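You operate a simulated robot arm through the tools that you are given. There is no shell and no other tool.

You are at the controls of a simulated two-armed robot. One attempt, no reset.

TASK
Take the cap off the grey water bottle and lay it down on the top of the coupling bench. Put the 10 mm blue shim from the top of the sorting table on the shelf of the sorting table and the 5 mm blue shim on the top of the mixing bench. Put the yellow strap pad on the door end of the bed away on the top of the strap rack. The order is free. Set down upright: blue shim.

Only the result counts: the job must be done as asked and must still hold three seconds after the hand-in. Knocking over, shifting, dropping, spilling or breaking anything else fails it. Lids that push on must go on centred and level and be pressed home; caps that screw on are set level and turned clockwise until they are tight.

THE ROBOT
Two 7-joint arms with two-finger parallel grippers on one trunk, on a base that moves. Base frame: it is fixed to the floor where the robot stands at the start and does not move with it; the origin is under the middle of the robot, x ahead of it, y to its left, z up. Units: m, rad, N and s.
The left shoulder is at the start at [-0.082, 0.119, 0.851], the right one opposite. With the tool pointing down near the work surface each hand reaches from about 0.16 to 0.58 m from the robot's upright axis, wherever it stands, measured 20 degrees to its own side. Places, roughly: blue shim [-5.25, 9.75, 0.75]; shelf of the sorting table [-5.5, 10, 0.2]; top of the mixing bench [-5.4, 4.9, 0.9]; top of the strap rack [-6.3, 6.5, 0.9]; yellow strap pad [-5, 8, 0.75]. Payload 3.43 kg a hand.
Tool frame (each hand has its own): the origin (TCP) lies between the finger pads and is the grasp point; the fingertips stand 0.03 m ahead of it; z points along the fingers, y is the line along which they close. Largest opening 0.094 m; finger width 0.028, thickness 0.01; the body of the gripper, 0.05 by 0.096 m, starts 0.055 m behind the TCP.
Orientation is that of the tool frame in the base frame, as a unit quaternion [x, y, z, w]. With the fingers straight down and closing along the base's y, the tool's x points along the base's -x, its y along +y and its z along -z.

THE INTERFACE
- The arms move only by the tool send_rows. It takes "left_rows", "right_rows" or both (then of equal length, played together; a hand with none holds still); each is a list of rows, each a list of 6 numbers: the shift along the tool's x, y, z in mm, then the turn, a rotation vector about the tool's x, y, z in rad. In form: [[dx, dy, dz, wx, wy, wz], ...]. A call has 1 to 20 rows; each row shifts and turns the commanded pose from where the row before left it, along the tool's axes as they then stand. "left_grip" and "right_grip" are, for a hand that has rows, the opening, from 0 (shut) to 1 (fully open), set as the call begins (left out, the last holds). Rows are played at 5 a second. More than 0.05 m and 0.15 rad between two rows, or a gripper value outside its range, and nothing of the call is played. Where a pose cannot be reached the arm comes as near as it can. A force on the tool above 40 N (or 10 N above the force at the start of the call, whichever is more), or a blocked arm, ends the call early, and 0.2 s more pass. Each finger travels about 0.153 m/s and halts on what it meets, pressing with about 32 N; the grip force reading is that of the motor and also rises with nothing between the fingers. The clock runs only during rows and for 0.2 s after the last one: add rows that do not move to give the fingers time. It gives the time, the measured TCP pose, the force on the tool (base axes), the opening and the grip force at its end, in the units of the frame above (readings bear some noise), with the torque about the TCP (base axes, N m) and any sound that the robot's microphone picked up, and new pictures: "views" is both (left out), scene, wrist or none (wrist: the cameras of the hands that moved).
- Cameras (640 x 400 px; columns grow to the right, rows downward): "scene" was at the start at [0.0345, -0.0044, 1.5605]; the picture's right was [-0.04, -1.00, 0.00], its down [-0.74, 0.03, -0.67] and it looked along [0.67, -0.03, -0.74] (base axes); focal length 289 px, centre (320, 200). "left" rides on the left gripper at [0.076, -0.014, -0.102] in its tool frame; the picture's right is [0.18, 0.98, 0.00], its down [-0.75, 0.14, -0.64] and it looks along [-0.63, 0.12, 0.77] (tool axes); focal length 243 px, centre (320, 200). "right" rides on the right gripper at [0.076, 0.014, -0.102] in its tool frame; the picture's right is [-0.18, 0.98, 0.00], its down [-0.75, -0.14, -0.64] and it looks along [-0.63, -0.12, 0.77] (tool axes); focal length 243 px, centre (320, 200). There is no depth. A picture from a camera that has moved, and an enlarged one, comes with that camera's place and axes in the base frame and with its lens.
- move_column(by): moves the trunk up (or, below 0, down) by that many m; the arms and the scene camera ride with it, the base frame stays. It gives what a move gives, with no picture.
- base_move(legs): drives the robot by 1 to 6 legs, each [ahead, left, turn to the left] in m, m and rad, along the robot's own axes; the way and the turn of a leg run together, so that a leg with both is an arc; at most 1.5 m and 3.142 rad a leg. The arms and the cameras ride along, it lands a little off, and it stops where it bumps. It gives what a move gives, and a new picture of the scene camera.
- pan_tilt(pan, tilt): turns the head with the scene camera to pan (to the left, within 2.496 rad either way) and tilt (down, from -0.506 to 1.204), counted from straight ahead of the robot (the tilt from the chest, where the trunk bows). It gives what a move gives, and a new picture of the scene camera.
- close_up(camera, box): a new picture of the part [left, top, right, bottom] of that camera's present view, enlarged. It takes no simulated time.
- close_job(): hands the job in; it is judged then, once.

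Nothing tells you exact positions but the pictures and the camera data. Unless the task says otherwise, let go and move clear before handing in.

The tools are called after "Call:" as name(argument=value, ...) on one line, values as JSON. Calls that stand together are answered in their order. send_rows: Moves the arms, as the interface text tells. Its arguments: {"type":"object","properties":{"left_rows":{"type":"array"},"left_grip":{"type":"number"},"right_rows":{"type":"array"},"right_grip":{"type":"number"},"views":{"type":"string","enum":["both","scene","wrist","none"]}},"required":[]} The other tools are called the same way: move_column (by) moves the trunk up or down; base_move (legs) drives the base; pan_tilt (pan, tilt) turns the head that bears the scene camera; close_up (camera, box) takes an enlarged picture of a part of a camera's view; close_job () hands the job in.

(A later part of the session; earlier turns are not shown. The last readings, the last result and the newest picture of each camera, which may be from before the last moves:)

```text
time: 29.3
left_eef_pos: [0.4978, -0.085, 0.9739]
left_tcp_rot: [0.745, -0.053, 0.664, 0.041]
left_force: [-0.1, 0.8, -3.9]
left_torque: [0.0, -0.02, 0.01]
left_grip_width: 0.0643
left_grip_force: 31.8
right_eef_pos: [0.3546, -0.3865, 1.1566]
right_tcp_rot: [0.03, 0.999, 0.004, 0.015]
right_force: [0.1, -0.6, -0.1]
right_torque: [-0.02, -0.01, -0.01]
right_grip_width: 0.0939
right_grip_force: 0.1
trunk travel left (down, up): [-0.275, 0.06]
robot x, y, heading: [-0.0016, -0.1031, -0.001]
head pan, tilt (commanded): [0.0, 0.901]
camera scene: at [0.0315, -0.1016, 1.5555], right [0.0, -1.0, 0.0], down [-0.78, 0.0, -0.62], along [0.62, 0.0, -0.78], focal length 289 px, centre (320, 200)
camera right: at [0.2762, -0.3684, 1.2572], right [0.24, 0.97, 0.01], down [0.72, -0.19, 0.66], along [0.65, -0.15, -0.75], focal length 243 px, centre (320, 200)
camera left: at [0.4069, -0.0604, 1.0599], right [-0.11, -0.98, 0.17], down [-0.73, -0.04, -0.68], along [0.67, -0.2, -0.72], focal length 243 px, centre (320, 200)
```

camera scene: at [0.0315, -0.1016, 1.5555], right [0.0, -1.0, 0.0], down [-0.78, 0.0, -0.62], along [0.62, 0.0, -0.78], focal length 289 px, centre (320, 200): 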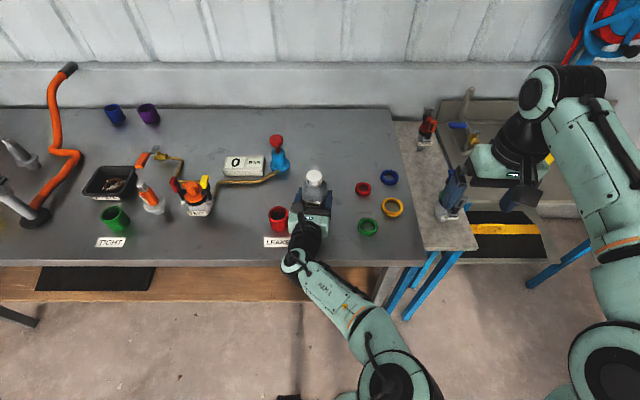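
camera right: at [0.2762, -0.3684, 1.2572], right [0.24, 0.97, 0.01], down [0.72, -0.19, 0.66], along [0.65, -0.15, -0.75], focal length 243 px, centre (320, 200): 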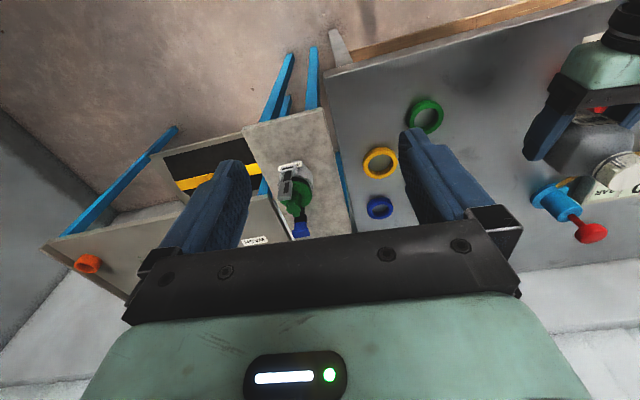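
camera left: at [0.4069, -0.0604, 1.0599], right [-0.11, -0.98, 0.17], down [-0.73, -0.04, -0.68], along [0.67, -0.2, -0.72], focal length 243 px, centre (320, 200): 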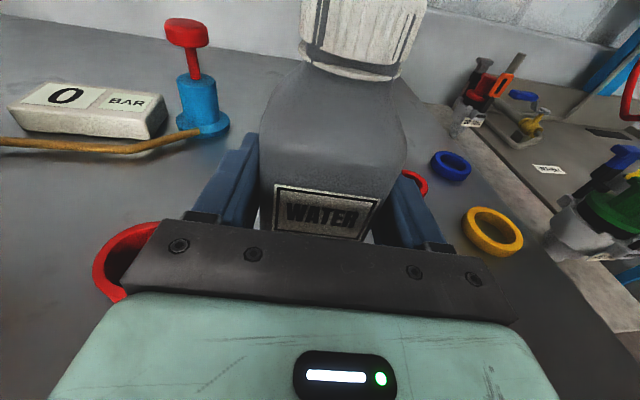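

The bottle is in the air at about 4 N weight and looks level. I'll raise it a little more and begin turning the hand clockwise about the bottle's vertical axis, watching the elbow.

Call:
send_rows(left_rows=[[16.5, 0, -2, 0, 0, 0], [16.5, 0, -2, 0, 0, 0], [16.5, 0, -2, 0, 0, 0], [0, 0, 0, -0.1, 0.001, 0.0117], [0, 0, 0, -0.1, 0.001, 0.0117], [0, 0, 0, -0.1, 0.001, 0.0117], [0, 0, 0, -0.1, 0.001, 0.0117], [0, 0, 0, -0.1, 0.001, 0.0117], [0, 0, 0, 0, 0, 0]], views="both")

```text
time: 31.3
left_eef_pos: [0.4962, -0.0858, 1.0223]
left_tcp_rot: [0.708, -0.237, 0.633, 0.204]
left_force: [-0.8, -0.3, -3.2]
left_torque: [0.01, 0.02, -0.02]
left_grip_width: 0.0645
left_grip_force: 31.4
right_eef_pos: [0.354, -0.3863, 1.1573]
right_tcp_rot: [0.031, 0.999, 0.004, 0.015]
right_force: [0.0, 0.0, -0.2]
right_torque: [0.05, 0.03, 0.01]
right_grip_width: 0.0938
right_grip_force: 0.0
trunk travel left (down, up): [-0.275, 0.06]
robot x, y, heading: [0.0019, -0.103, 0.005]
head pan, tilt (commanded): [0.0, 0.901]
camera scene: at [0.0311, -0.1019, 1.5555], right [0.0, -1.0, 0.0], down [-0.78, 0.0, -0.62], along [0.62, 0.0, -0.78], focal length 289 px, centre (320, 200)
camera left: at [0.4292, -0.02, 1.1097], right [-0.57, -0.81, 0.17], down [-0.66, 0.32, -0.68], along [0.49, -0.5, -0.72], focal length 243 px, centre (320, 200)
```

scene: 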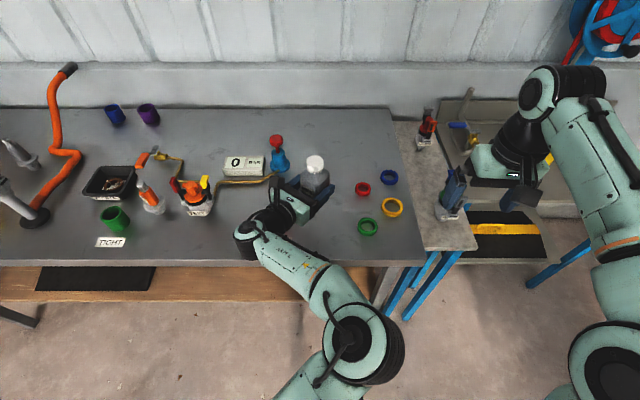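
left: 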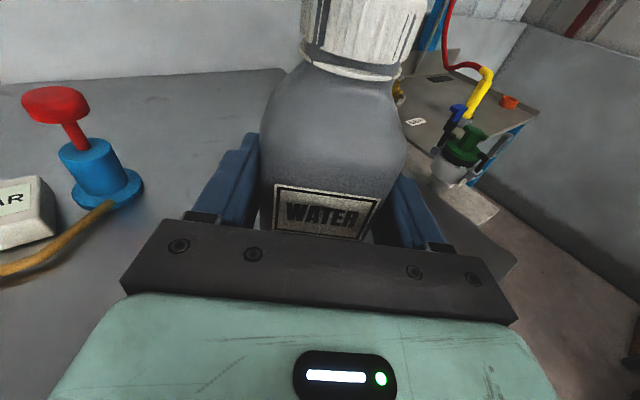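

The elbow is coming back toward the left as the hand turns. I'll continue the turn.

Call:
send_rows(left_rows=[[0, 0, 0, -0.1, 0.001, 0.0117], [0, 0, 0, -0.1, 0.001, 0.0117], [0, 0, 0, -0.1, 0.001, 0.0117], [0, 0, 0, -0.1, 0.001, 0.0117], [0, 0, 0, -0.1, 0.001, 0.0117], [0, 0, 0, -0.1, 0.001, 0.0117], [0, 0, 0, 0, 0, 0]], views="both")

```text
time: 32.9
left_eef_pos: [0.4731, -0.108, 1.0307]
left_tcp_rot: [0.606, -0.436, 0.545, 0.382]
left_force: [0.2, 0.6, -3.6]
left_torque: [0.04, 0.0, 0.05]
left_grip_width: 0.0643
left_grip_force: 32.4
left hand out of reach, approached as far as the arm can: row 5, 6
right_eef_pos: [0.3542, -0.387, 1.1562]
right_tcp_rot: [0.03, 0.999, 0.004, 0.015]
right_force: [0.6, -0.4, -0.5]
right_torque: [0.02, 0.01, 0.0]
right_grip_width: 0.0938
right_grip_force: 0.0
trunk travel left (down, up): [-0.275, 0.06]
robot x, y, heading: [-0.0001, -0.1, -0.004]
head pan, tilt (commanded): [0.0, 0.901]
camera scene: at [0.0314, -0.1015, 1.5555], right [0.0, -1.0, 0.0], down [-0.78, 0.0, -0.62], along [0.62, 0.0, -0.78], focal length 289 px, centre (320, 200)
camera left: at [0.4553, -0.0161, 1.118], right [-0.92, -0.34, 0.17], down [-0.36, 0.64, -0.68], along [0.12, -0.69, -0.72], focal length 243 px, centre (320, 200)
```

scene: 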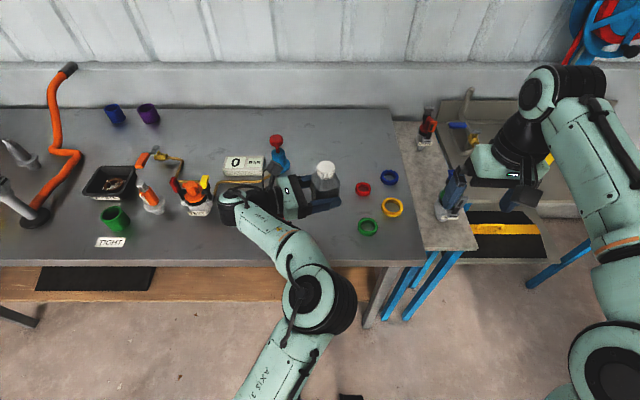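
left: 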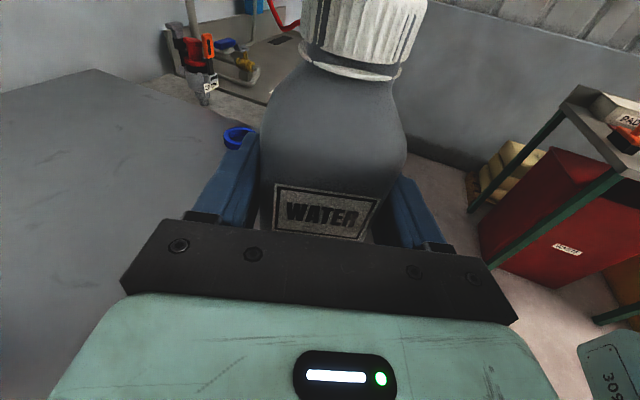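

The left hand now points mostly right, with the elbow in front of the chest. I'll shift the bottle a bit right and lower so that both arms are more comfortable.

Call:
send_rows(left_rows=[[-8.5, 9.7, 13.6, 0, 0, 0], [-8.5, 9.7, 13.6, 0, 0, 0], [-8.5, 9.7, 13.6, 0, 0, 0], [-8.5, 9.7, 13.6, 0, 0, 0], [0, 0, 0, 0, 0, 0]], views="both")

```text
time: 34.1
left_eef_pos: [0.4552, -0.1678, 0.9903]
left_tcp_rot: [0.605, -0.436, 0.545, 0.383]
left_force: [-0.1, 0.1, -3.1]
left_torque: [0.01, 0.02, -0.03]
left_grip_width: 0.064
left_grip_force: 31.9
right_eef_pos: [0.3537, -0.3861, 1.1565]
right_tcp_rot: [0.03, 0.999, 0.003, 0.015]
right_force: [-0.8, -0.7, 0.0]
right_torque: [0.01, 0.0, -0.06]
right_grip_width: 0.094
right_grip_force: 0.1
trunk travel left (down, up): [-0.275, 0.06]
robot x, y, heading: [-0.0028, -0.104, 0.0]
head pan, tilt (commanded): [0.0, 0.901]
camera scene: at [0.0314, -0.1014, 1.5555], right [0.0, -1.0, 0.0], down [-0.78, 0.0, -0.62], along [0.62, 0.0, -0.78], focal length 289 px, centre (320, 200)
camera left: at [0.4363, -0.0755, 1.0773], right [-0.92, -0.34, 0.17], down [-0.36, 0.64, -0.68], along [0.12, -0.69, -0.72], focal length 243 px, centre (320, 200)
```

scene: 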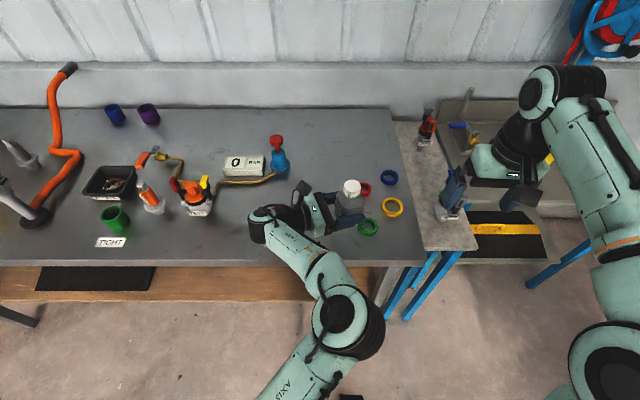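
left: 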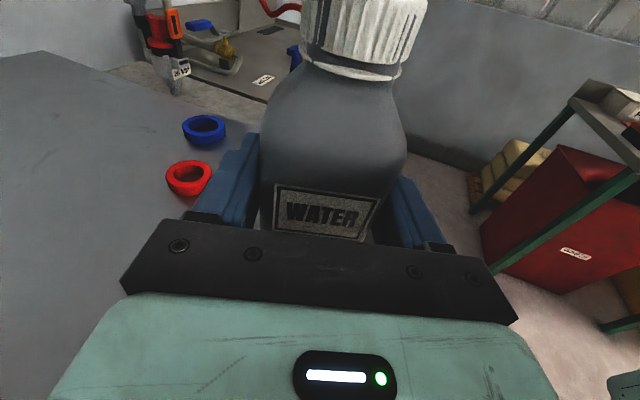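

Call:
send_rows(left_rows=[[0, 0, 0, -0.1, 0.001, 0.0117], [0, 0, 0, -0.1, 0.001, 0.0117], [0, 0, 0, -0.1, 0.001, 0.0117], [0, 0, 0, -0.1, 0.001, 0.0117], [0, 0, 0, 0, 0, 0]], views="scene")

```text
time: 35.3
left_eef_pos: [0.4348, -0.2156, 0.9949]
left_tcp_rot: [-0.505, 0.55, -0.457, -0.484]
left_force: [0.2, 0.4, -2.9]
left_torque: [0.01, -0.03, 0.0]
left_grip_width: 0.064
left_grip_force: 31.6
left hand out of reach, approached as far as the arm can: row 3, 4
right_eef_pos: [0.3546, -0.3855, 1.1559]
right_tcp_rot: [0.031, 0.999, 0.004, 0.015]
right_force: [-0.5, 0.0, 0.1]
right_torque: [-0.04, 0.04, 0.03]
right_grip_width: 0.0941
right_grip_force: 0.0
trunk travel left (down, up): [-0.275, 0.06]
robot x, y, heading: [0.0031, -0.0987, 0.005]
head pan, tilt (commanded): [0.0, 0.901]
camera scene: at [0.0317, -0.1014, 1.5555], right [0.0, -1.0, 0.0], down [-0.78, 0.0, -0.62], along [0.62, 0.0, -0.78], focal length 289 px, centre (320, 200)
```

scene: 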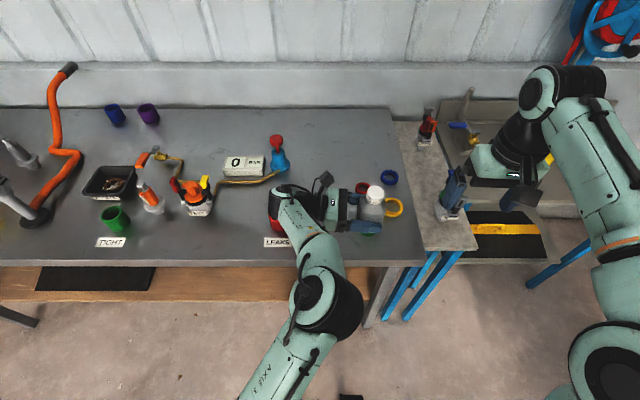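

The left hand now points straight right, the bottle is at about [0.433, -0.218], and the elbow is well left of the right arm's path. I'll measure the cap with the scene and right cameras.

Call:
close_up(camera="scene", box=[300, 160, 460, 260])

Call:
close_up(camera="right", box=[320, 0, 640, 200])

```text
4.00 times, centred on (380, 210) of scene
camera zoom: at [0.0317, -0.1014, 1.5555], right [0.0, -1.0, 0.0], down [-0.78, 0.0, -0.62], along [0.62, 0.0, -0.78], focal length 1156 px, centre (80, 160)
```

zoom: 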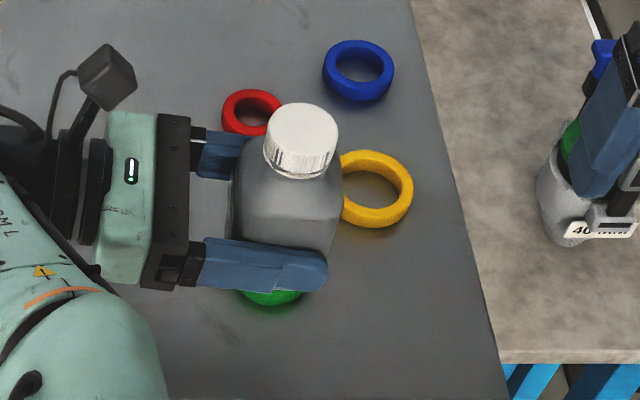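

```text
2.00 times, centred on (480, 100) of right
camera zoom: at [0.2764, -0.3683, 1.2572], right [0.24, 0.97, 0.01], down [0.72, -0.19, 0.66], along [0.65, -0.15, -0.75], focal length 485 px, centre (0, 400)
```

zoom: 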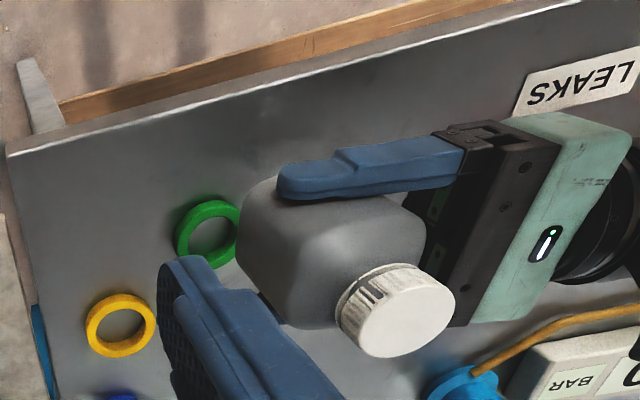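

The cap is near [0.433, -0.221, 1.075]. I'll level the right hand, bring it over the cap, and check from its camera.

Call:
send_rows(right_rows=[[0, 0, 0, 0.009, 0.0295, -0.062], [-16, 33, 0, 0, 0, 0], [-16, 33, 0, 0, 0, 0], [-16, 33, 0, 0, 0, 0], [-16, 33, 0, 0, 0, 0], [-16, 33, 0, 0, 0, 0], [0, 0, 0, 0, 0, 0]], views="both")

```text
time: 36.9
left_eef_pos: [0.4343, -0.2173, 0.9963]
left_tcp_rot: [-0.506, 0.55, -0.457, -0.483]
left_force: [-1.2, 0.0, -2.9]
left_torque: [0.03, 0.03, -0.02]
left_grip_width: 0.0644
left_grip_force: 32.5
right_eef_pos: [0.4345, -0.2206, 1.1573]
right_tcp_rot: [-0.001, 1.0, -0.001, 0.0]
right_force: [-0.2, -0.2, -0.1]
right_torque: [0.01, 0.01, 0.0]
right_grip_width: 0.0942
right_grip_force: 0.0
trunk travel left (down, up): [-0.275, 0.06]
robot x, y, heading: [-0.0, -0.1001, -0.004]
head pan, tilt (commanded): [0.0, 0.901]
camera scene: at [0.0308, -0.1024, 1.5555], right [0.0, -1.0, 0.0], down [-0.78, 0.0, -0.62], along [0.62, 0.0, -0.78], focal length 289 px, centre (320, 200)
camera right: at [0.3576, -0.2057, 1.26], right [0.18, 0.98, 0.0], down [0.75, -0.14, 0.64], along [0.63, -0.12, -0.77], focal length 243 px, centre (320, 200)
```

scene: 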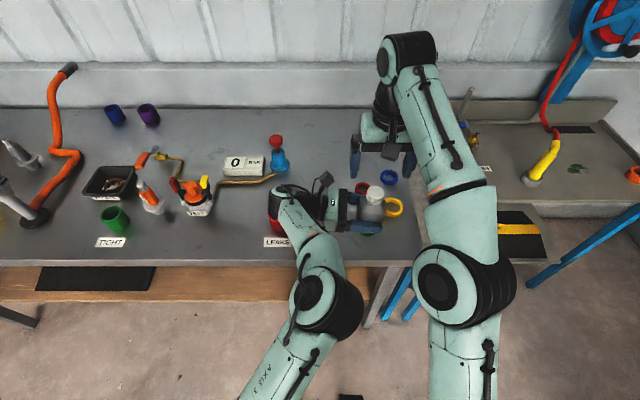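
right: 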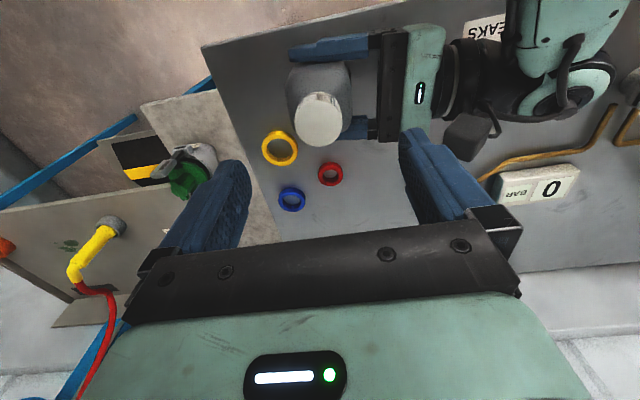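

The cap sits under the right tool axis within a few mm and both elbows are clear. I'll lower a little and re-check the alignment.

Call:
send_rows(right_rows=[[0, 0, 18, 0, 0, 0], [0, 0, 17, 0, 0, 0], [0, 0, 0, 0, 0, 0]], views="none")

Call:
close_up(camera="right", box=[220, 40, 460, 190])

Call:
close_up(camera="scene", box=[300, 110, 460, 210])

Call:
close_up(camera="left", box=[160, 0, 480, 200])

```text
time: 37.7
left_eef_pos: [0.4348, -0.2161, 0.9957]
left_tcp_rot: [-0.506, 0.548, -0.458, -0.483]
left_force: [-0.6, 0.2, -2.3]
left_torque: [0.0, -0.02, -0.02]
left_grip_width: 0.0643
left_grip_force: 32.0
right_eef_pos: [0.4338, -0.2206, 1.12]
right_tcp_rot: [-0.001, 1.0, -0.001, 0.0]
right_force: [0.1, 0.0, 1.0]
right_torque: [-0.02, -0.03, 0.04]
right_grip_width: 0.0939
right_grip_force: 0.1
trunk travel left (down, up): [-0.275, 0.06]
robot x, y, heading: [0.0002, -0.0954, 0.001]
head pan, tilt (commanded): [0.0, 0.901]
```

```text
2.67 times, centred on (340, 115) of right
camera zoom: at [0.3581, -0.2063, 1.2244], right [0.18, 0.98, 0.0], down [0.75, -0.14, 0.64], along [0.63, -0.12, -0.77], focal length 647 px, centre (267, 427)
```

zoom: 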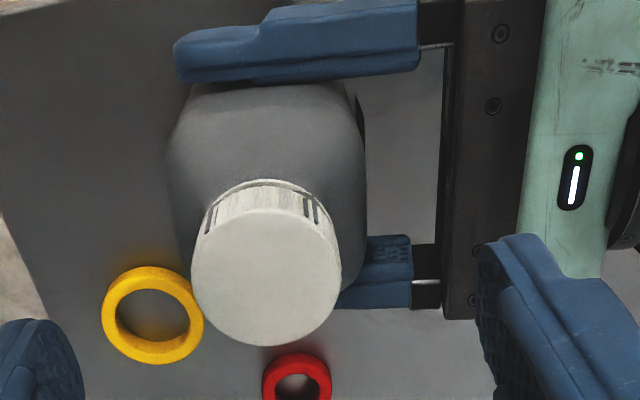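

```text
4.00 times, centred on (380, 160) of scene
camera zoom: at [0.0313, -0.1017, 1.5555], right [0.0, -1.0, 0.0], down [-0.78, 0.0, -0.62], along [0.62, 0.0, -0.78], focal length 1156 px, centre (80, 360)
```

zoom: 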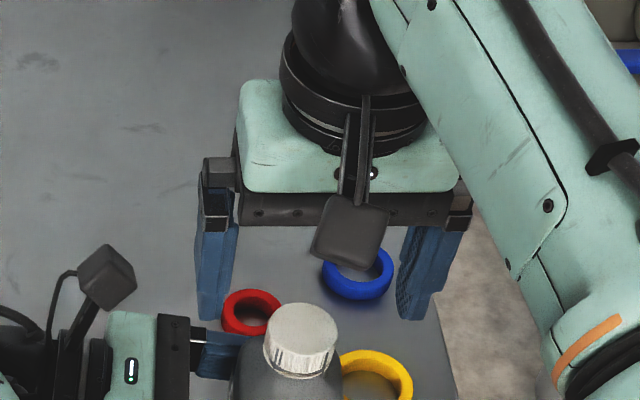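

```text
2.00 times, centred on (320, 100) of left
camera zoom: at [0.454, -0.124, 1.0821], right [-0.98, 0.05, 0.17], down [-0.08, 0.73, -0.68], along [-0.16, -0.68, -0.72], focal length 485 px, centre (320, 400)
```

zoom: 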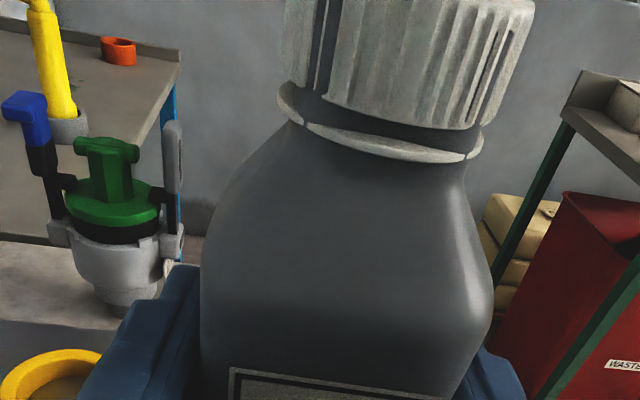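

Sideways alignment is within 1 mm. To measure the other horizontal direction I'll turn the right hand 90° anticlockwise above the cap, which also clears its camera, and look again.

Call:
send_rows(right_rows=[[0, 0, -5, 0, 0, -0.15], [0, 0, 0, 0, 0, -0.15], [0, 0, 0, 0, 0, -0.15], [0, 0, 0, 0, 0, -0.15], [0, 0, 0, 0, 0, -0.15], [0, 0, 0, 0, 0, -0.15], [0, 0, 0, 0, 0, -0.15], [0, 0, 0, 0, 0, -0.15], [0, 0, 0, 0, 0, -0.15], [0, 0, 0, 0, 0, -0.15], [0, 0, 0, 0, 0, -0.0708], [0, 0, 0, 0, 0, 0]], views="scene")

Call:
close_up(camera="right", box=[220, 40, 460, 190])

```text
time: 40.3
left_eef_pos: [0.4349, -0.2155, 0.9954]
left_tcp_rot: [-0.506, 0.549, -0.457, -0.484]
left_force: [-0.4, 0.0, -3.7]
left_torque: [0.02, 0.02, -0.01]
left_grip_width: 0.0642
left_grip_force: 31.8
right_eef_pos: [0.4344, -0.2222, 1.126]
right_tcp_rot: [0.708, -0.706, 0.001, 0.001]
right_force: [1.1, 1.0, -0.9]
right_torque: [0.01, 0.04, 0.0]
right_grip_width: 0.0941
right_grip_force: 0.0
trunk travel left (down, up): [-0.275, 0.06]
robot x, y, heading: [0.0013, -0.1003, 0.002]
head pan, tilt (commanded): [0.0, 0.901]
camera scene: at [0.0314, -0.1017, 1.5555], right [0.0, -1.0, 0.0], down [-0.78, 0.0, -0.62], along [0.62, 0.0, -0.78], focal length 289 px, centre (320, 200)
```

scene: 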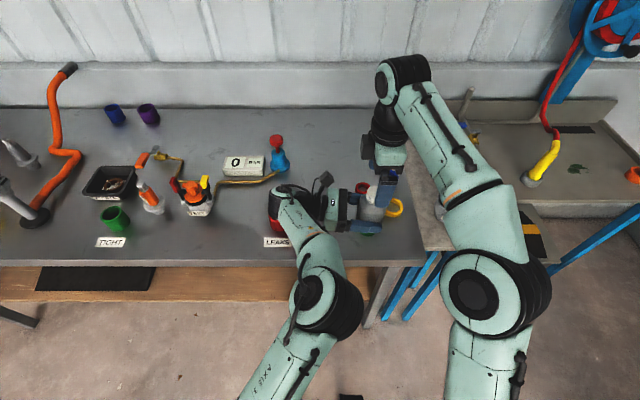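

```text
2.67 times, centred on (340, 115) of right
camera zoom: at [0.4196, -0.2976, 1.2289], right [-0.98, 0.18, 0.0], down [0.14, 0.75, 0.64], along [0.12, 0.63, -0.77], focal length 647 px, centre (267, 427)
```

zoom: 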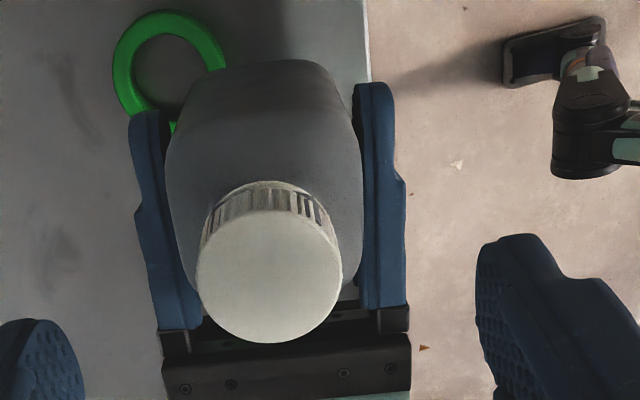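

The cap is centred under the right hand in both directions (within 1 mm). I'll lower so the fingertips reach around the cap, then close on it.

Call:
send_rows(right_rows=[[0, 0, 15, 0, 0, 0], [0, 0, 15, 0, 0, 0], [0, 0, 13, 0, 0, 0], [0, 0, 0, 0, 0, 0]], views="none")

Call:
close_up(camera="right", box=[160, 60, 480, 260])

Call:
close_up(camera="left", box=[160, 0, 480, 200])

Call:
close_up(camera="scene", box=[300, 130, 460, 230])

```text
time: 41.3
left_eef_pos: [0.4346, -0.216, 0.9944]
left_tcp_rot: [-0.506, 0.549, -0.457, -0.483]
left_force: [0.5, -0.3, -3.3]
left_torque: [0.02, -0.03, -0.01]
left_grip_width: 0.0642
left_grip_force: 31.8
right_eef_pos: [0.4353, -0.2221, 1.082]
right_tcp_rot: [-0.706, 0.708, -0.001, -0.001]
right_force: [-0.3, 0.7, 0.5]
right_torque: [0.0, 0.02, 0.0]
right_grip_width: 0.0939
right_grip_force: 0.0
trunk travel left (down, up): [-0.275, 0.06]
robot x, y, heading: [-0.0037, -0.1001, 0.006]
head pan, tilt (commanded): [0.0, 0.901]
```

```text
2.00 times, centred on (320, 160) of right
camera zoom: at [0.4213, -0.2974, 1.1861], right [-0.98, 0.18, 0.0], down [0.14, 0.75, 0.64], along [0.12, 0.63, -0.77], focal length 485 px, centre (320, 280)
```

zoom: 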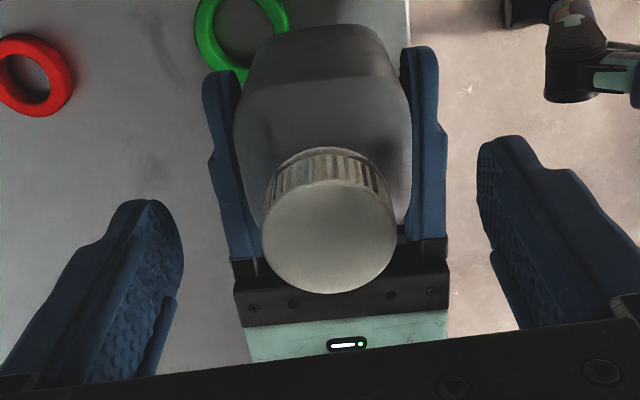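

```text
2.00 times, centred on (320, 100) of left
camera zoom: at [0.4539, -0.124, 1.0821], right [-0.98, 0.05, 0.17], down [-0.08, 0.73, -0.68], along [-0.16, -0.68, -0.72], focal length 485 px, centre (320, 400)
```

zoom: 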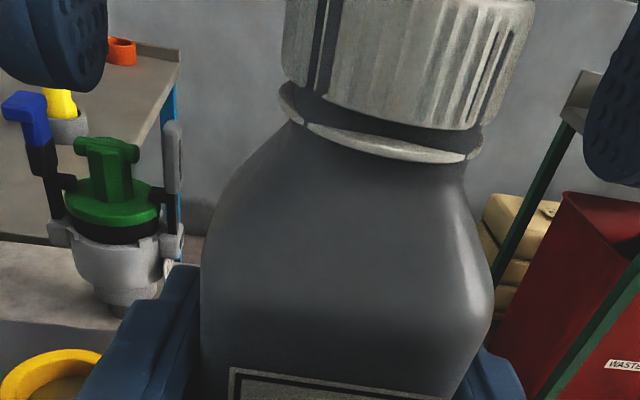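

```text
4.00 times, centred on (380, 180) of scene
camera zoom: at [0.0313, -0.1017, 1.5555], right [0.0, -1.0, 0.0], down [-0.78, 0.0, -0.62], along [0.62, 0.0, -0.78], focal length 1156 px, centre (80, 280)
```

zoom: 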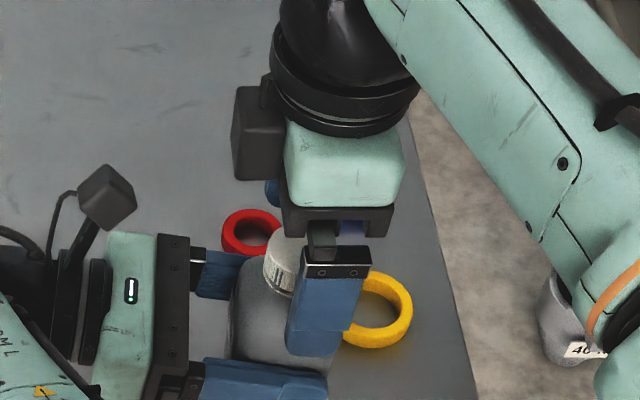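

The cap spans about z 1.058–1.077. I'll raise the fingertips just above the tamper ring, shift 1.5 mm to centre, and close to just outside the cap diameter first.

Call:
send_rows(right_rows=[[0, 1.5, -6, 0, 0, 0], [0, 0, 0, 0, 0, 0], [0, 0, 0, 0, 0, 0]], right_grip=0.47, views="none")

Call:
close_up(camera="right", box=[160, 60, 480, 260])

Call:
close_up(camera="left", box=[160, 0, 480, 200])

```text
time: 42.1
left_eef_pos: [0.4353, -0.2155, 0.9951]
left_tcp_rot: [-0.505, 0.55, -0.457, -0.484]
left_force: [-0.6, -0.5, -2.9]
left_torque: [0.0, 0.01, -0.05]
left_grip_width: 0.0641
left_grip_force: 32.5
right_eef_pos: [0.4341, -0.2209, 1.0896]
right_tcp_rot: [-0.707, 0.707, -0.001, -0.001]
right_force: [-0.2, 0.5, 0.1]
right_torque: [-0.02, -0.07, -0.01]
right_grip_width: 0.0443
right_grip_force: 0.0
trunk travel left (down, up): [-0.275, 0.06]
robot x, y, heading: [0.0005, -0.0988, 0.003]
head pan, tilt (commanded): [0.0, 0.901]
```

```text
2.00 times, centred on (320, 160) of right
camera zoom: at [0.4192, -0.297, 1.1925], right [-0.98, 0.18, 0.0], down [0.14, 0.75, 0.64], along [0.12, 0.63, -0.77], focal length 485 px, centre (320, 280)
```

zoom: 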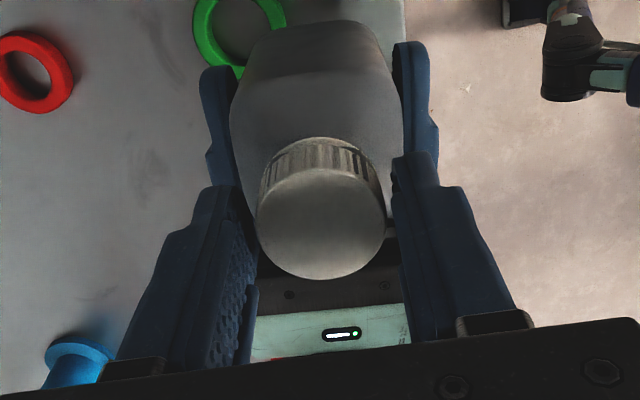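

```text
2.00 times, centred on (320, 100) of left
camera zoom: at [0.4539, -0.124, 1.0821], right [-0.98, 0.05, 0.17], down [-0.08, 0.73, -0.68], along [-0.16, -0.68, -0.72], focal length 485 px, centre (320, 400)
```

zoom: 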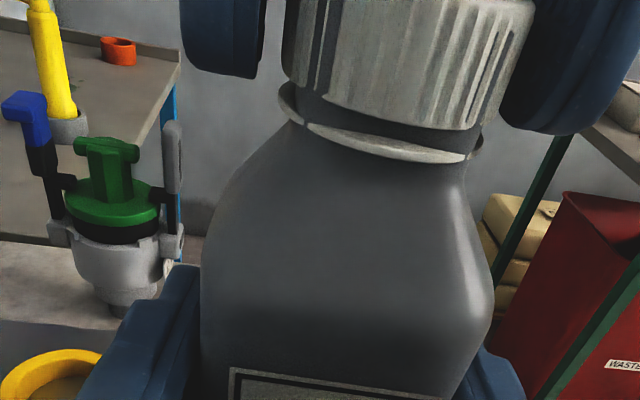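

Both views show the fingers around the ribbed cap and clear of the ring. I'll close on the cap.

Call:
send_rows(right_rows=[[0, 0, 0, 0, 0, 0], [0, 0, 0, 0, 0, 0], [0, 0, 0, 0, 0, 0]], right_grip=0.2, views="none")

Call:
close_up(camera="left", box=[160, 0, 480, 200])

```text
time: 42.9
left_eef_pos: [0.4354, -0.2156, 0.9955]
left_tcp_rot: [-0.507, 0.549, -0.457, -0.482]
left_force: [1.1, 0.5, -3.1]
left_torque: [0.0, 0.27, 0.0]
left_grip_width: 0.0642
left_grip_force: 32.4
right_eef_pos: [0.4332, -0.2221, 1.0884]
right_tcp_rot: [-0.707, 0.707, -0.001, -0.001]
right_force: [-1.7, -0.4, 0.6]
right_torque: [0.03, -0.08, 0.05]
right_grip_width: 0.0358
right_grip_force: 32.1
trunk travel left (down, up): [-0.275, 0.06]
robot x, y, heading: [0.0014, -0.0999, -0.001]
head pan, tilt (commanded): [0.0, 0.901]
```

```text
2.00 times, centred on (320, 100) of left
camera zoom: at [0.454, -0.124, 1.082], right [-0.98, 0.05, 0.17], down [-0.08, 0.73, -0.68], along [-0.16, -0.68, -0.72], focal length 485 px, centre (320, 400)
```

zoom: 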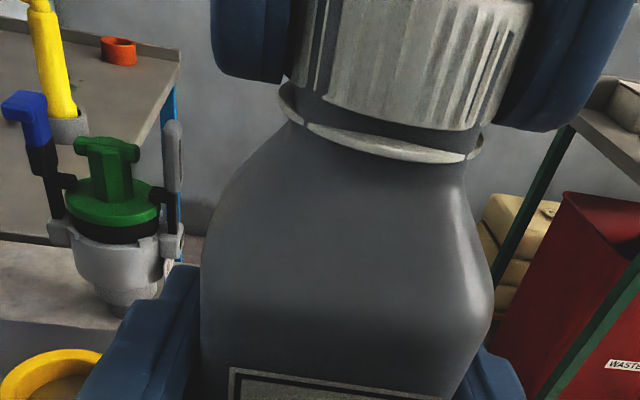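

The cap is gripped (36 mm) with almost no side force. I'll start turning anticlockwise and watch the torque.

Call:
send_rows(right_rows=[[0, 0, 0, 0, 0, -0.08], [0, 0, 0, 0, 0, -0.08], [0, 0, 0, 0, 0, -0.08], [0, 0, 0, 0, 0, -0.08], [0, 0, 0, 0, 0, -0.08], [0, 0, 0, 0, 0, 0]], views="none")

Call:
close_up(camera="left", box=[160, 0, 480, 200])

```text
time: 44.3
left_eef_pos: [0.4353, -0.2161, 0.9951]
left_tcp_rot: [-0.506, 0.549, -0.457, -0.483]
left_force: [-3.4, 0.6, -5.8]
left_torque: [0.13, 0.06, 0.0]
left_grip_width: 0.064
left_grip_force: 31.4
right_eef_pos: [0.4345, -0.2223, 1.0891]
right_tcp_rot: [0.834, -0.551, 0.001, 0.0]
right_force: [3.5, -0.7, 3.5]
right_torque: [-0.14, -0.35, 0.01]
right_grip_width: 0.0356
right_grip_force: 31.9
trunk travel left (down, up): [-0.275, 0.06]
robot x, y, heading: [-0.0018, -0.0982, -0.001]
head pan, tilt (commanded): [0.0, 0.901]
```

```text
2.00 times, centred on (320, 100) of left
camera zoom: at [0.4539, -0.1241, 1.0819], right [-0.98, 0.05, 0.17], down [-0.08, 0.73, -0.68], along [-0.16, -0.68, -0.72], focal length 485 px, centre (320, 400)
```

zoom: 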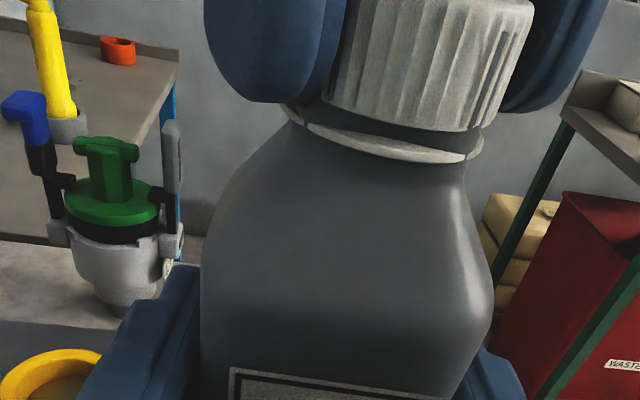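

The cap is turning: the torque is low and the thread pushes the hand up slightly. I'll continue with a slight lift per step.

Call:
send_rows(right_rows=[[0, 0, -0.4, 0, 0, -0.12], [0, 0, -0.1, 0, 0, -0.12], [0, 0, -0.1, 0, 0, -0.12], [0, 0, -0.1, 0, 0, -0.12], [0, 0, -0.1, 0, 0, -0.12], [0, 0, -0.1, 0, 0, -0.12], [0, 0, -0.1, 0, 0, -0.12], [0, 0, -0.1, 0, 0, -0.12], [0, 0, -0.1, 0, 0, -0.12], [0, 0, -0.1, 0, 0, -0.12], [0, 0, 0, 0, 0, 0]], views="scene")

Call:
close_up(camera="left", box=[160, 0, 480, 200])

```text
time: 46.7
left_eef_pos: [0.4339, -0.216, 0.9946]
left_tcp_rot: [-0.504, 0.55, -0.457, -0.484]
left_force: [-13.3, -5.0, -5.4]
left_torque: [0.24, -0.45, -0.01]
left_grip_width: 0.0643
left_grip_force: 32.1
right_eef_pos: [0.4335, -0.2225, 1.0901]
right_tcp_rot: [1.0, 0.016, 0.001, 0.0]
right_force: [13.1, 4.7, 3.2]
right_torque: [0.21, -0.8, -0.06]
right_grip_width: 0.0357
right_grip_force: 31.6
trunk travel left (down, up): [-0.275, 0.06]
robot x, y, heading: [-0.0024, -0.0998, -0.004]
head pan, tilt (commanded): [0.0, 0.901]
camera scene: at [0.0313, -0.1017, 1.5555], right [0.0, -1.0, 0.0], down [-0.78, 0.0, -0.62], along [0.62, 0.0, -0.78], focal length 289 px, centre (320, 200)
```

scene: 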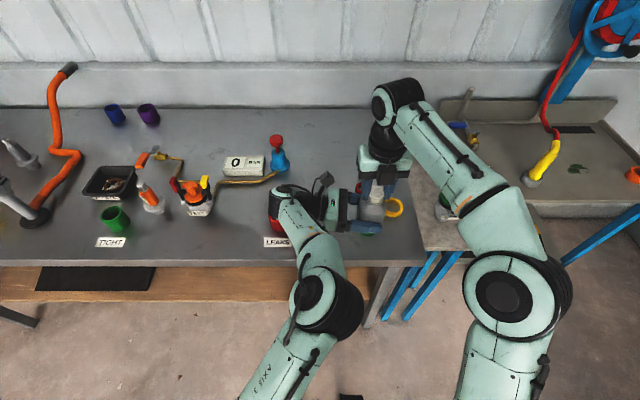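

```text
2.00 times, centred on (320, 100) of left
camera zoom: at [0.4537, -0.1245, 1.0821], right [-0.98, 0.05, 0.17], down [-0.08, 0.73, -0.68], along [-0.16, -0.68, -0.72], focal length 485 px, centre (320, 400)
```

zoom: 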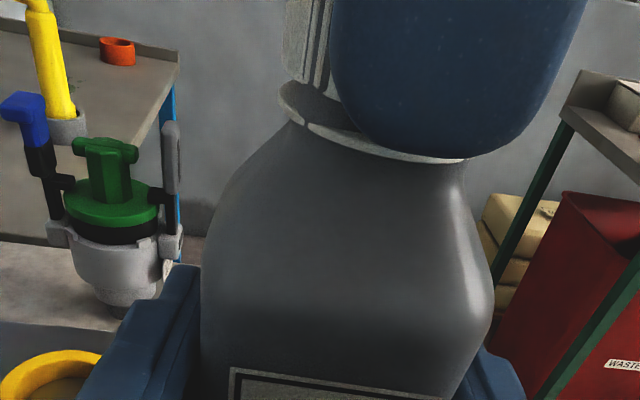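

About 90° is done; a side force of 13 N has built up from a small offset. I'll open partly, shift 1 mm, and rotate back clockwise for a fresh grip.

Call:
send_rows(right_rows=[[0, 0, 0, 0, 0, 0], [0, 0, 0, 0, 0, 0], [0, -1, 0, 0, 0, 0], [0, 0, 0, 0, 0, 0]], right_grip=0.65, views="none")

Call:
send_rows(right_rows=[[0, 0, 0, 0, 0, 0.15], [0, 0, 0, 0, 0, 0.15], [0, 0, 0, 0, 0, 0.15], [0, 0, 0, 0, 0, 0.15], [0, 0, 0, 0, 0, 0.15], [0, 0, 0, 0, 0, 0.15], [0, 0, 0, 0, 0, 0.15], [0, 0, 0, 0, 0, 0.15], [0, 0, 0, 0, 0, 0.15], [0, 0, 0, 0, 0, 0.15], [0, 0, 0, 0, 0, 0.15], [0, 0, 0, 0, 0, 0.15], [0, 0, 0, 0, 0, 0.15], [0, 0, 0, 0, 0, 0.15], [0, 0, 0, 0, 0, 0.15], [0, 0, 0, 0, 0, 0.15], [0, 0, 0, 0, 0, 0.15], [0, 0, 0, 0, 0, 0.15], [0, 0, 0, 0, 0, 0.15], [0, 0, 0, 0, 0, 0.15]], views="scene")

Call:
close_up(camera="right", box=[160, 60, 480, 260])

Call:
close_up(camera="left", box=[160, 0, 480, 200])

```text
time: 47.7
left_eef_pos: [0.4336, -0.2158, 0.995]
left_tcp_rot: [-0.506, 0.549, -0.457, -0.484]
left_force: [-0.4, 0.1, -3.4]
left_torque: [0.0, -0.02, 0.01]
left_grip_width: 0.064
left_grip_force: 31.9
right_eef_pos: [0.4333, -0.2193, 1.088]
right_tcp_rot: [1.0, 0.014, 0.0, 0.001]
right_force: [-0.1, -0.4, 0.0]
right_torque: [0.01, -0.01, 0.0]
right_grip_width: 0.0613
right_grip_force: 0.1
trunk travel left (down, up): [-0.275, 0.06]
robot x, y, heading: [-0.0015, -0.1039, -0.003]
head pan, tilt (commanded): [0.0, 0.901]
```

```text
time: 51.9
left_eef_pos: [0.435, -0.216, 0.9949]
left_tcp_rot: [-0.506, 0.549, -0.457, -0.484]
left_force: [0.6, -0.3, -2.9]
left_torque: [0.02, 0.02, -0.01]
left_grip_width: 0.064
left_grip_force: 32.0
right_eef_pos: [0.4328, -0.2203, 1.0907]
right_tcp_rot: [-0.086, 0.996, -0.001, 0.0]
right_force: [-0.2, -0.2, -0.6]
right_torque: [0.02, 0.02, -0.03]
right_grip_width: 0.0612
right_grip_force: 0.1
trunk travel left (down, up): [-0.275, 0.06]
robot x, y, heading: [-0.0006, -0.1014, -0.004]
head pan, tilt (commanded): [0.0, 0.901]
camera scene: at [0.0313, -0.1017, 1.5555], right [0.0, -1.0, 0.0], down [-0.78, 0.0, -0.62], along [0.62, 0.0, -0.78], focal length 289 px, centre (320, 200)
```

scene: 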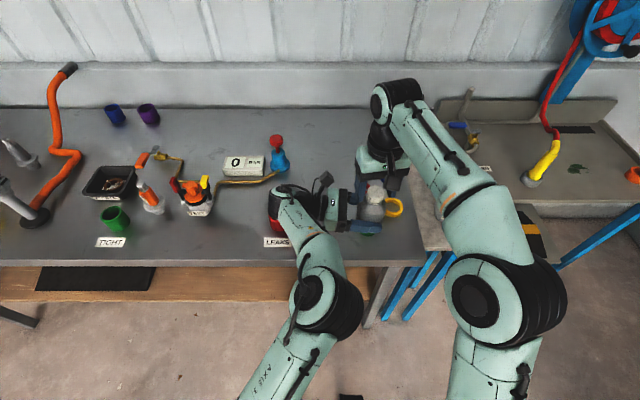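

```text
2.00 times, centred on (320, 160) of right
camera zoom: at [0.3555, -0.2185, 1.1932], right [0.01, 1.0, 0.0], down [0.77, -0.01, 0.64], along [0.64, -0.01, -0.77], focal length 485 px, centre (320, 280)
```

zoom: 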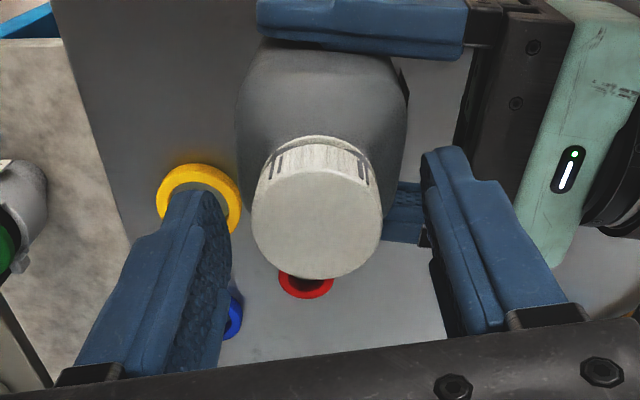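

```text
2.00 times, centred on (320, 100) of left
camera zoom: at [0.454, -0.124, 1.0821], right [-0.98, 0.05, 0.17], down [-0.08, 0.73, -0.68], along [-0.16, -0.68, -0.72], focal length 485 px, centre (320, 400)
```

zoom: 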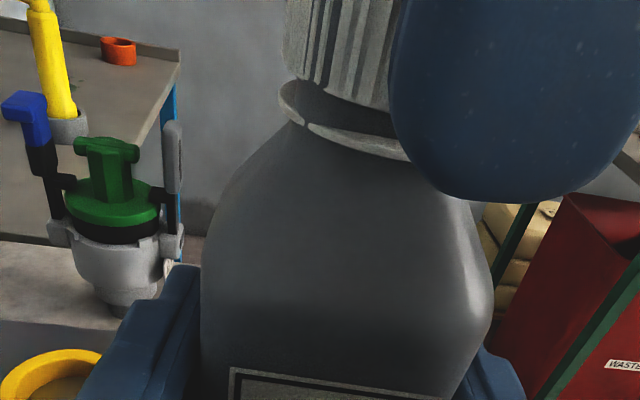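

The cap is well centred again. I'll close and continue unscrewing.

Call:
send_rows(right_rows=[[0, 0, 0, 0, 0, 0], [0, 0, 0, 0, 0, 0], [0, 0, -0.1, 0, 0, -0.12], [0, 0, -0.1, 0, 0, -0.12], [0, 0, -0.1, 0, 0, -0.12], [0, 0, -0.1, 0, 0, -0.12], [0, 0, -0.1, 0, 0, -0.12], [0, 0, -0.1, 0, 0, -0.12], [0, 0, -0.1, 0, 0, -0.12], [0, 0, -0.1, 0, 0, -0.12], [0, 0, -0.1, 0, 0, -0.12], [0, 0, 0, 0, 0, 0]], right_grip=0.2, views="none")

```text
time: 54.5
left_eef_pos: [0.4347, -0.2153, 0.9959]
left_tcp_rot: [-0.506, 0.549, -0.458, -0.483]
left_force: [-8.5, 10.6, -3.0]
left_torque: [-0.58, -0.47, -0.06]
left_grip_width: 0.0641
left_grip_force: 32.0
right_eef_pos: [0.4345, -0.2205, 1.0898]
right_tcp_rot: [-0.587, 0.809, 0.0, 0.0]
right_force: [8.8, -11.3, -0.3]
right_torque: [-0.43, -0.32, -0.02]
right_grip_width: 0.035
right_grip_force: 31.5
trunk travel left (down, up): [-0.275, 0.06]
robot x, y, heading: [-0.0001, -0.0976, -0.002]
head pan, tilt (commanded): [0.0, 0.901]
```

Call:
send_rows(right_rows=[[0.51, -0.86, 0, 0, 0, 0], [0, 0, 0, 0, 0, 0]], views="none")

```text
time: 55.1
left_eef_pos: [0.4359, -0.2142, 0.9946]
left_tcp_rot: [-0.507, 0.548, -0.458, -0.482]
left_force: [0.8, 8.9, -3.1]
left_torque: [-0.44, 0.11, 0.0]
left_grip_width: 0.0644
left_grip_force: 32.3
right_eef_pos: [0.4331, -0.22, 1.0903]
right_tcp_rot: [-0.586, 0.81, 0.0, 0.0]
right_force: [0.8, -8.7, 0.5]
right_torque: [-0.31, -0.09, 0.0]
right_grip_width: 0.0348
right_grip_force: 32.1
trunk travel left (down, up): [-0.275, 0.06]
robot x, y, heading: [-0.0041, -0.0978, 0.002]
head pan, tilt (commanded): [0.0, 0.901]
```

Call:
send_rows(right_rows=[[1.4, -0.46, 0, 0, 0, 0], [0, -0.08, -0.1, 0, 0, -0.12], [0, -0.08, -0.1, 0, 0, -0.12], [0, -0.08, -0.1, 0, 0, -0.12], [0, -0.08, -0.1, 0, 0, -0.12], [0, -0.08, -0.1, 0, 0, -0.12], [0, -0.08, -0.1, 0, 0, -0.12], [0, -0.08, -0.1, 0, 0, -0.12], [0, -0.08, -0.1, 0, 0, -0.12], [0, 0, 0, 0, 0, 0]], views="none")

```text
time: 57.3
left_eef_pos: [0.4344, -0.2154, 0.9949]
left_tcp_rot: [-0.506, 0.549, -0.457, -0.483]
left_force: [7.6, -8.8, -2.0]
left_torque: [0.71, 0.85, 0.05]
left_grip_width: 0.0642
left_grip_force: 32.2
right_eef_pos: [0.4338, -0.2219, 1.0917]
right_tcp_rot: [0.896, -0.445, 0.0, 0.0]
right_force: [-7.1, 9.2, -2.0]
right_torque: [0.22, -0.11, -0.01]
right_grip_width: 0.0348
right_grip_force: 32.4
trunk travel left (down, up): [-0.275, 0.06]
robot x, y, heading: [-0.0003, -0.1008, -0.003]
head pan, tilt (commanded): [0.0, 0.901]
```

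Call:
send_rows(right_rows=[[-1.2, -0.33, 0, 0, 0, 0], [0, -0.05, -0.08, 0, 0, -0.12], [0, -0.05, -0.08, 0, 0, -0.12], [0, -0.05, -0.08, 0, 0, -0.12], [0, -0.05, -0.08, 0, 0, -0.12], [0, -0.05, -0.08, 0, 0, -0.12], [0, -0.05, -0.08, 0, 0, -0.12], [0, -0.05, -0.08, 0, 0, -0.12], [0, -0.05, -0.08, 0, 0, -0.12], [0, 0, 0, 0, 0, 0]], views="none")

Call:
close_up(camera="left", box=[160, 0, 480, 200])

```text
time: 59.5
left_eef_pos: [0.4341, -0.2147, 0.9952]
left_tcp_rot: [-0.505, 0.55, -0.457, -0.484]
left_force: [-0.8, -0.7, -2.7]
left_torque: [-0.23, 0.52, 0.0]
left_grip_width: 0.0641
left_grip_force: 32.6
right_eef_pos: [0.4343, -0.2216, 1.0916]
right_tcp_rot: [1.0, 0.018, 0.0, 0.001]
right_force: [1.4, 0.9, 0.2]
right_torque: [0.26, -0.63, -0.02]
right_grip_width: 0.0344
right_grip_force: 32.1
trunk travel left (down, up): [-0.275, 0.06]
robot x, y, heading: [0.0015, -0.1003, -0.0]
head pan, tilt (commanded): [0.0, 0.901]
```

```text
2.00 times, centred on (320, 100) of left
camera zoom: at [0.4539, -0.124, 1.0821], right [-0.98, 0.05, 0.17], down [-0.08, 0.73, -0.68], along [-0.16, -0.68, -0.72], focal length 485 px, centre (320, 400)
```

zoom: 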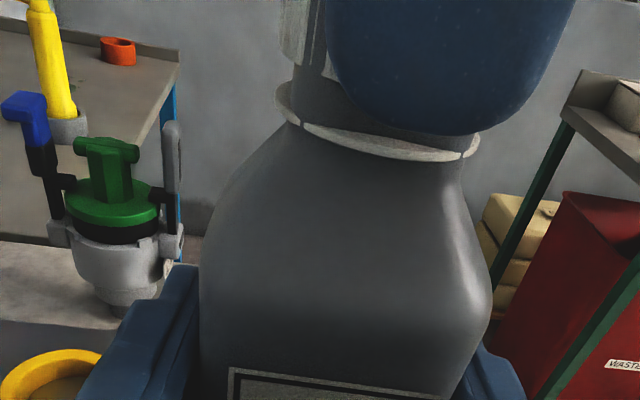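

The neck now shows below the cap and the forces are small. I'll re-grip for another stroke.

Call:
send_rows(right_rows=[[0, 0, 0, 0, 0, 0], [0, 0, 0, 0, 0, 0], [0, 0, 0, 0, 0, 0]], right_grip=0.65, views="none")

Call:
send_rows(right_rows=[[0, 0, 0, 0, 0, 0.15], [0, 0, 0, 0, 0, 0.15], [0, 0, 0, 0, 0, 0.15], [0, 0, 0, 0, 0, 0.15], [0, 0, 0, 0, 0, 0.15], [0, 0, 0, 0, 0, 0.15], [0, 0, 0, 0, 0, 0.15], [0, 0, 0, 0, 0, 0.15], [0, 0, 0, 0, 0, 0.15], [0, 0, 0, 0, 0, 0.15], [0, 0, 0, 0, 0, 0.15], [0, 0, 0, 0, 0, 0.15], [0, 0, 0, 0, 0, 0.15], [0, 0, 0, 0, 0, 0.15], [0, 0, 0, 0, 0, 0.15], [0, 0, 0, 0, 0, 0.15], [0, 0, 0, 0, 0, 0.15], [0, 0, 0, 0, 0, 0.15], [0, 0, 0, 0, 0, 0.15], [0, 0, 0, 0, 0, 0.15]], views="none")

Call:
close_up(camera="right", box=[160, 60, 480, 260])

Call:
close_up(camera="left", box=[160, 0, 480, 200])

```text
time: 60.3
left_eef_pos: [0.4338, -0.2159, 0.9949]
left_tcp_rot: [-0.507, 0.549, -0.457, -0.482]
left_force: [-0.3, -0.5, -2.6]
left_torque: [0.03, -0.03, 0.02]
left_grip_width: 0.0642
left_grip_force: 32.2
right_eef_pos: [0.4348, -0.2214, 1.0926]
right_tcp_rot: [1.0, 0.017, 0.0, 0.0]
right_force: [0.1, 0.0, -0.2]
right_torque: [-0.01, -0.02, 0.01]
right_grip_width: 0.0609
right_grip_force: 0.0
trunk travel left (down, up): [-0.275, 0.06]
robot x, y, heading: [-0.0007, -0.1018, -0.002]
head pan, tilt (commanded): [0.0, 0.901]
```

```text
time: 64.5
left_eef_pos: [0.4351, -0.2141, 0.9943]
left_tcp_rot: [-0.506, 0.549, -0.458, -0.483]
left_force: [-0.2, -0.1, -2.7]
left_torque: [0.04, -0.01, 0.03]
left_grip_width: 0.0639
left_grip_force: 31.6
right_eef_pos: [0.4344, -0.2211, 1.0931]
right_tcp_rot: [-0.088, 0.996, -0.001, 0.0]
right_force: [-0.6, -0.8, 0.0]
right_torque: [0.0, -0.02, 0.01]
right_grip_width: 0.0607
right_grip_force: 0.1
trunk travel left (down, up): [-0.275, 0.06]
robot x, y, heading: [0.0005, -0.1006, -0.001]
head pan, tilt (commanded): [0.0, 0.901]
```

```text
2.00 times, centred on (320, 160) of right
camera zoom: at [0.3565, -0.2191, 1.1958], right [0.01, 1.0, 0.0], down [0.77, -0.01, 0.64], along [0.64, -0.01, -0.77], focal length 485 px, centre (320, 280)
```

zoom: 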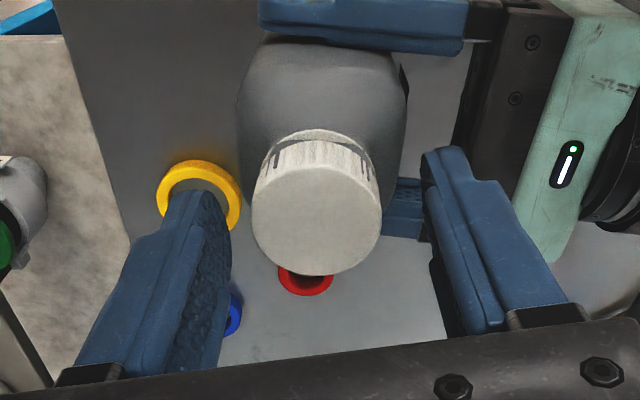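

```text
2.00 times, centred on (320, 100) of left
camera zoom: at [0.454, -0.124, 1.0821], right [-0.98, 0.05, 0.17], down [-0.08, 0.73, -0.68], along [-0.16, -0.68, -0.72], focal length 485 px, centre (320, 400)
```

zoom: 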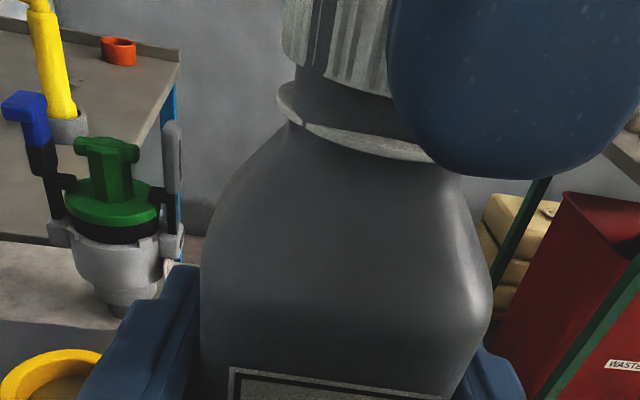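

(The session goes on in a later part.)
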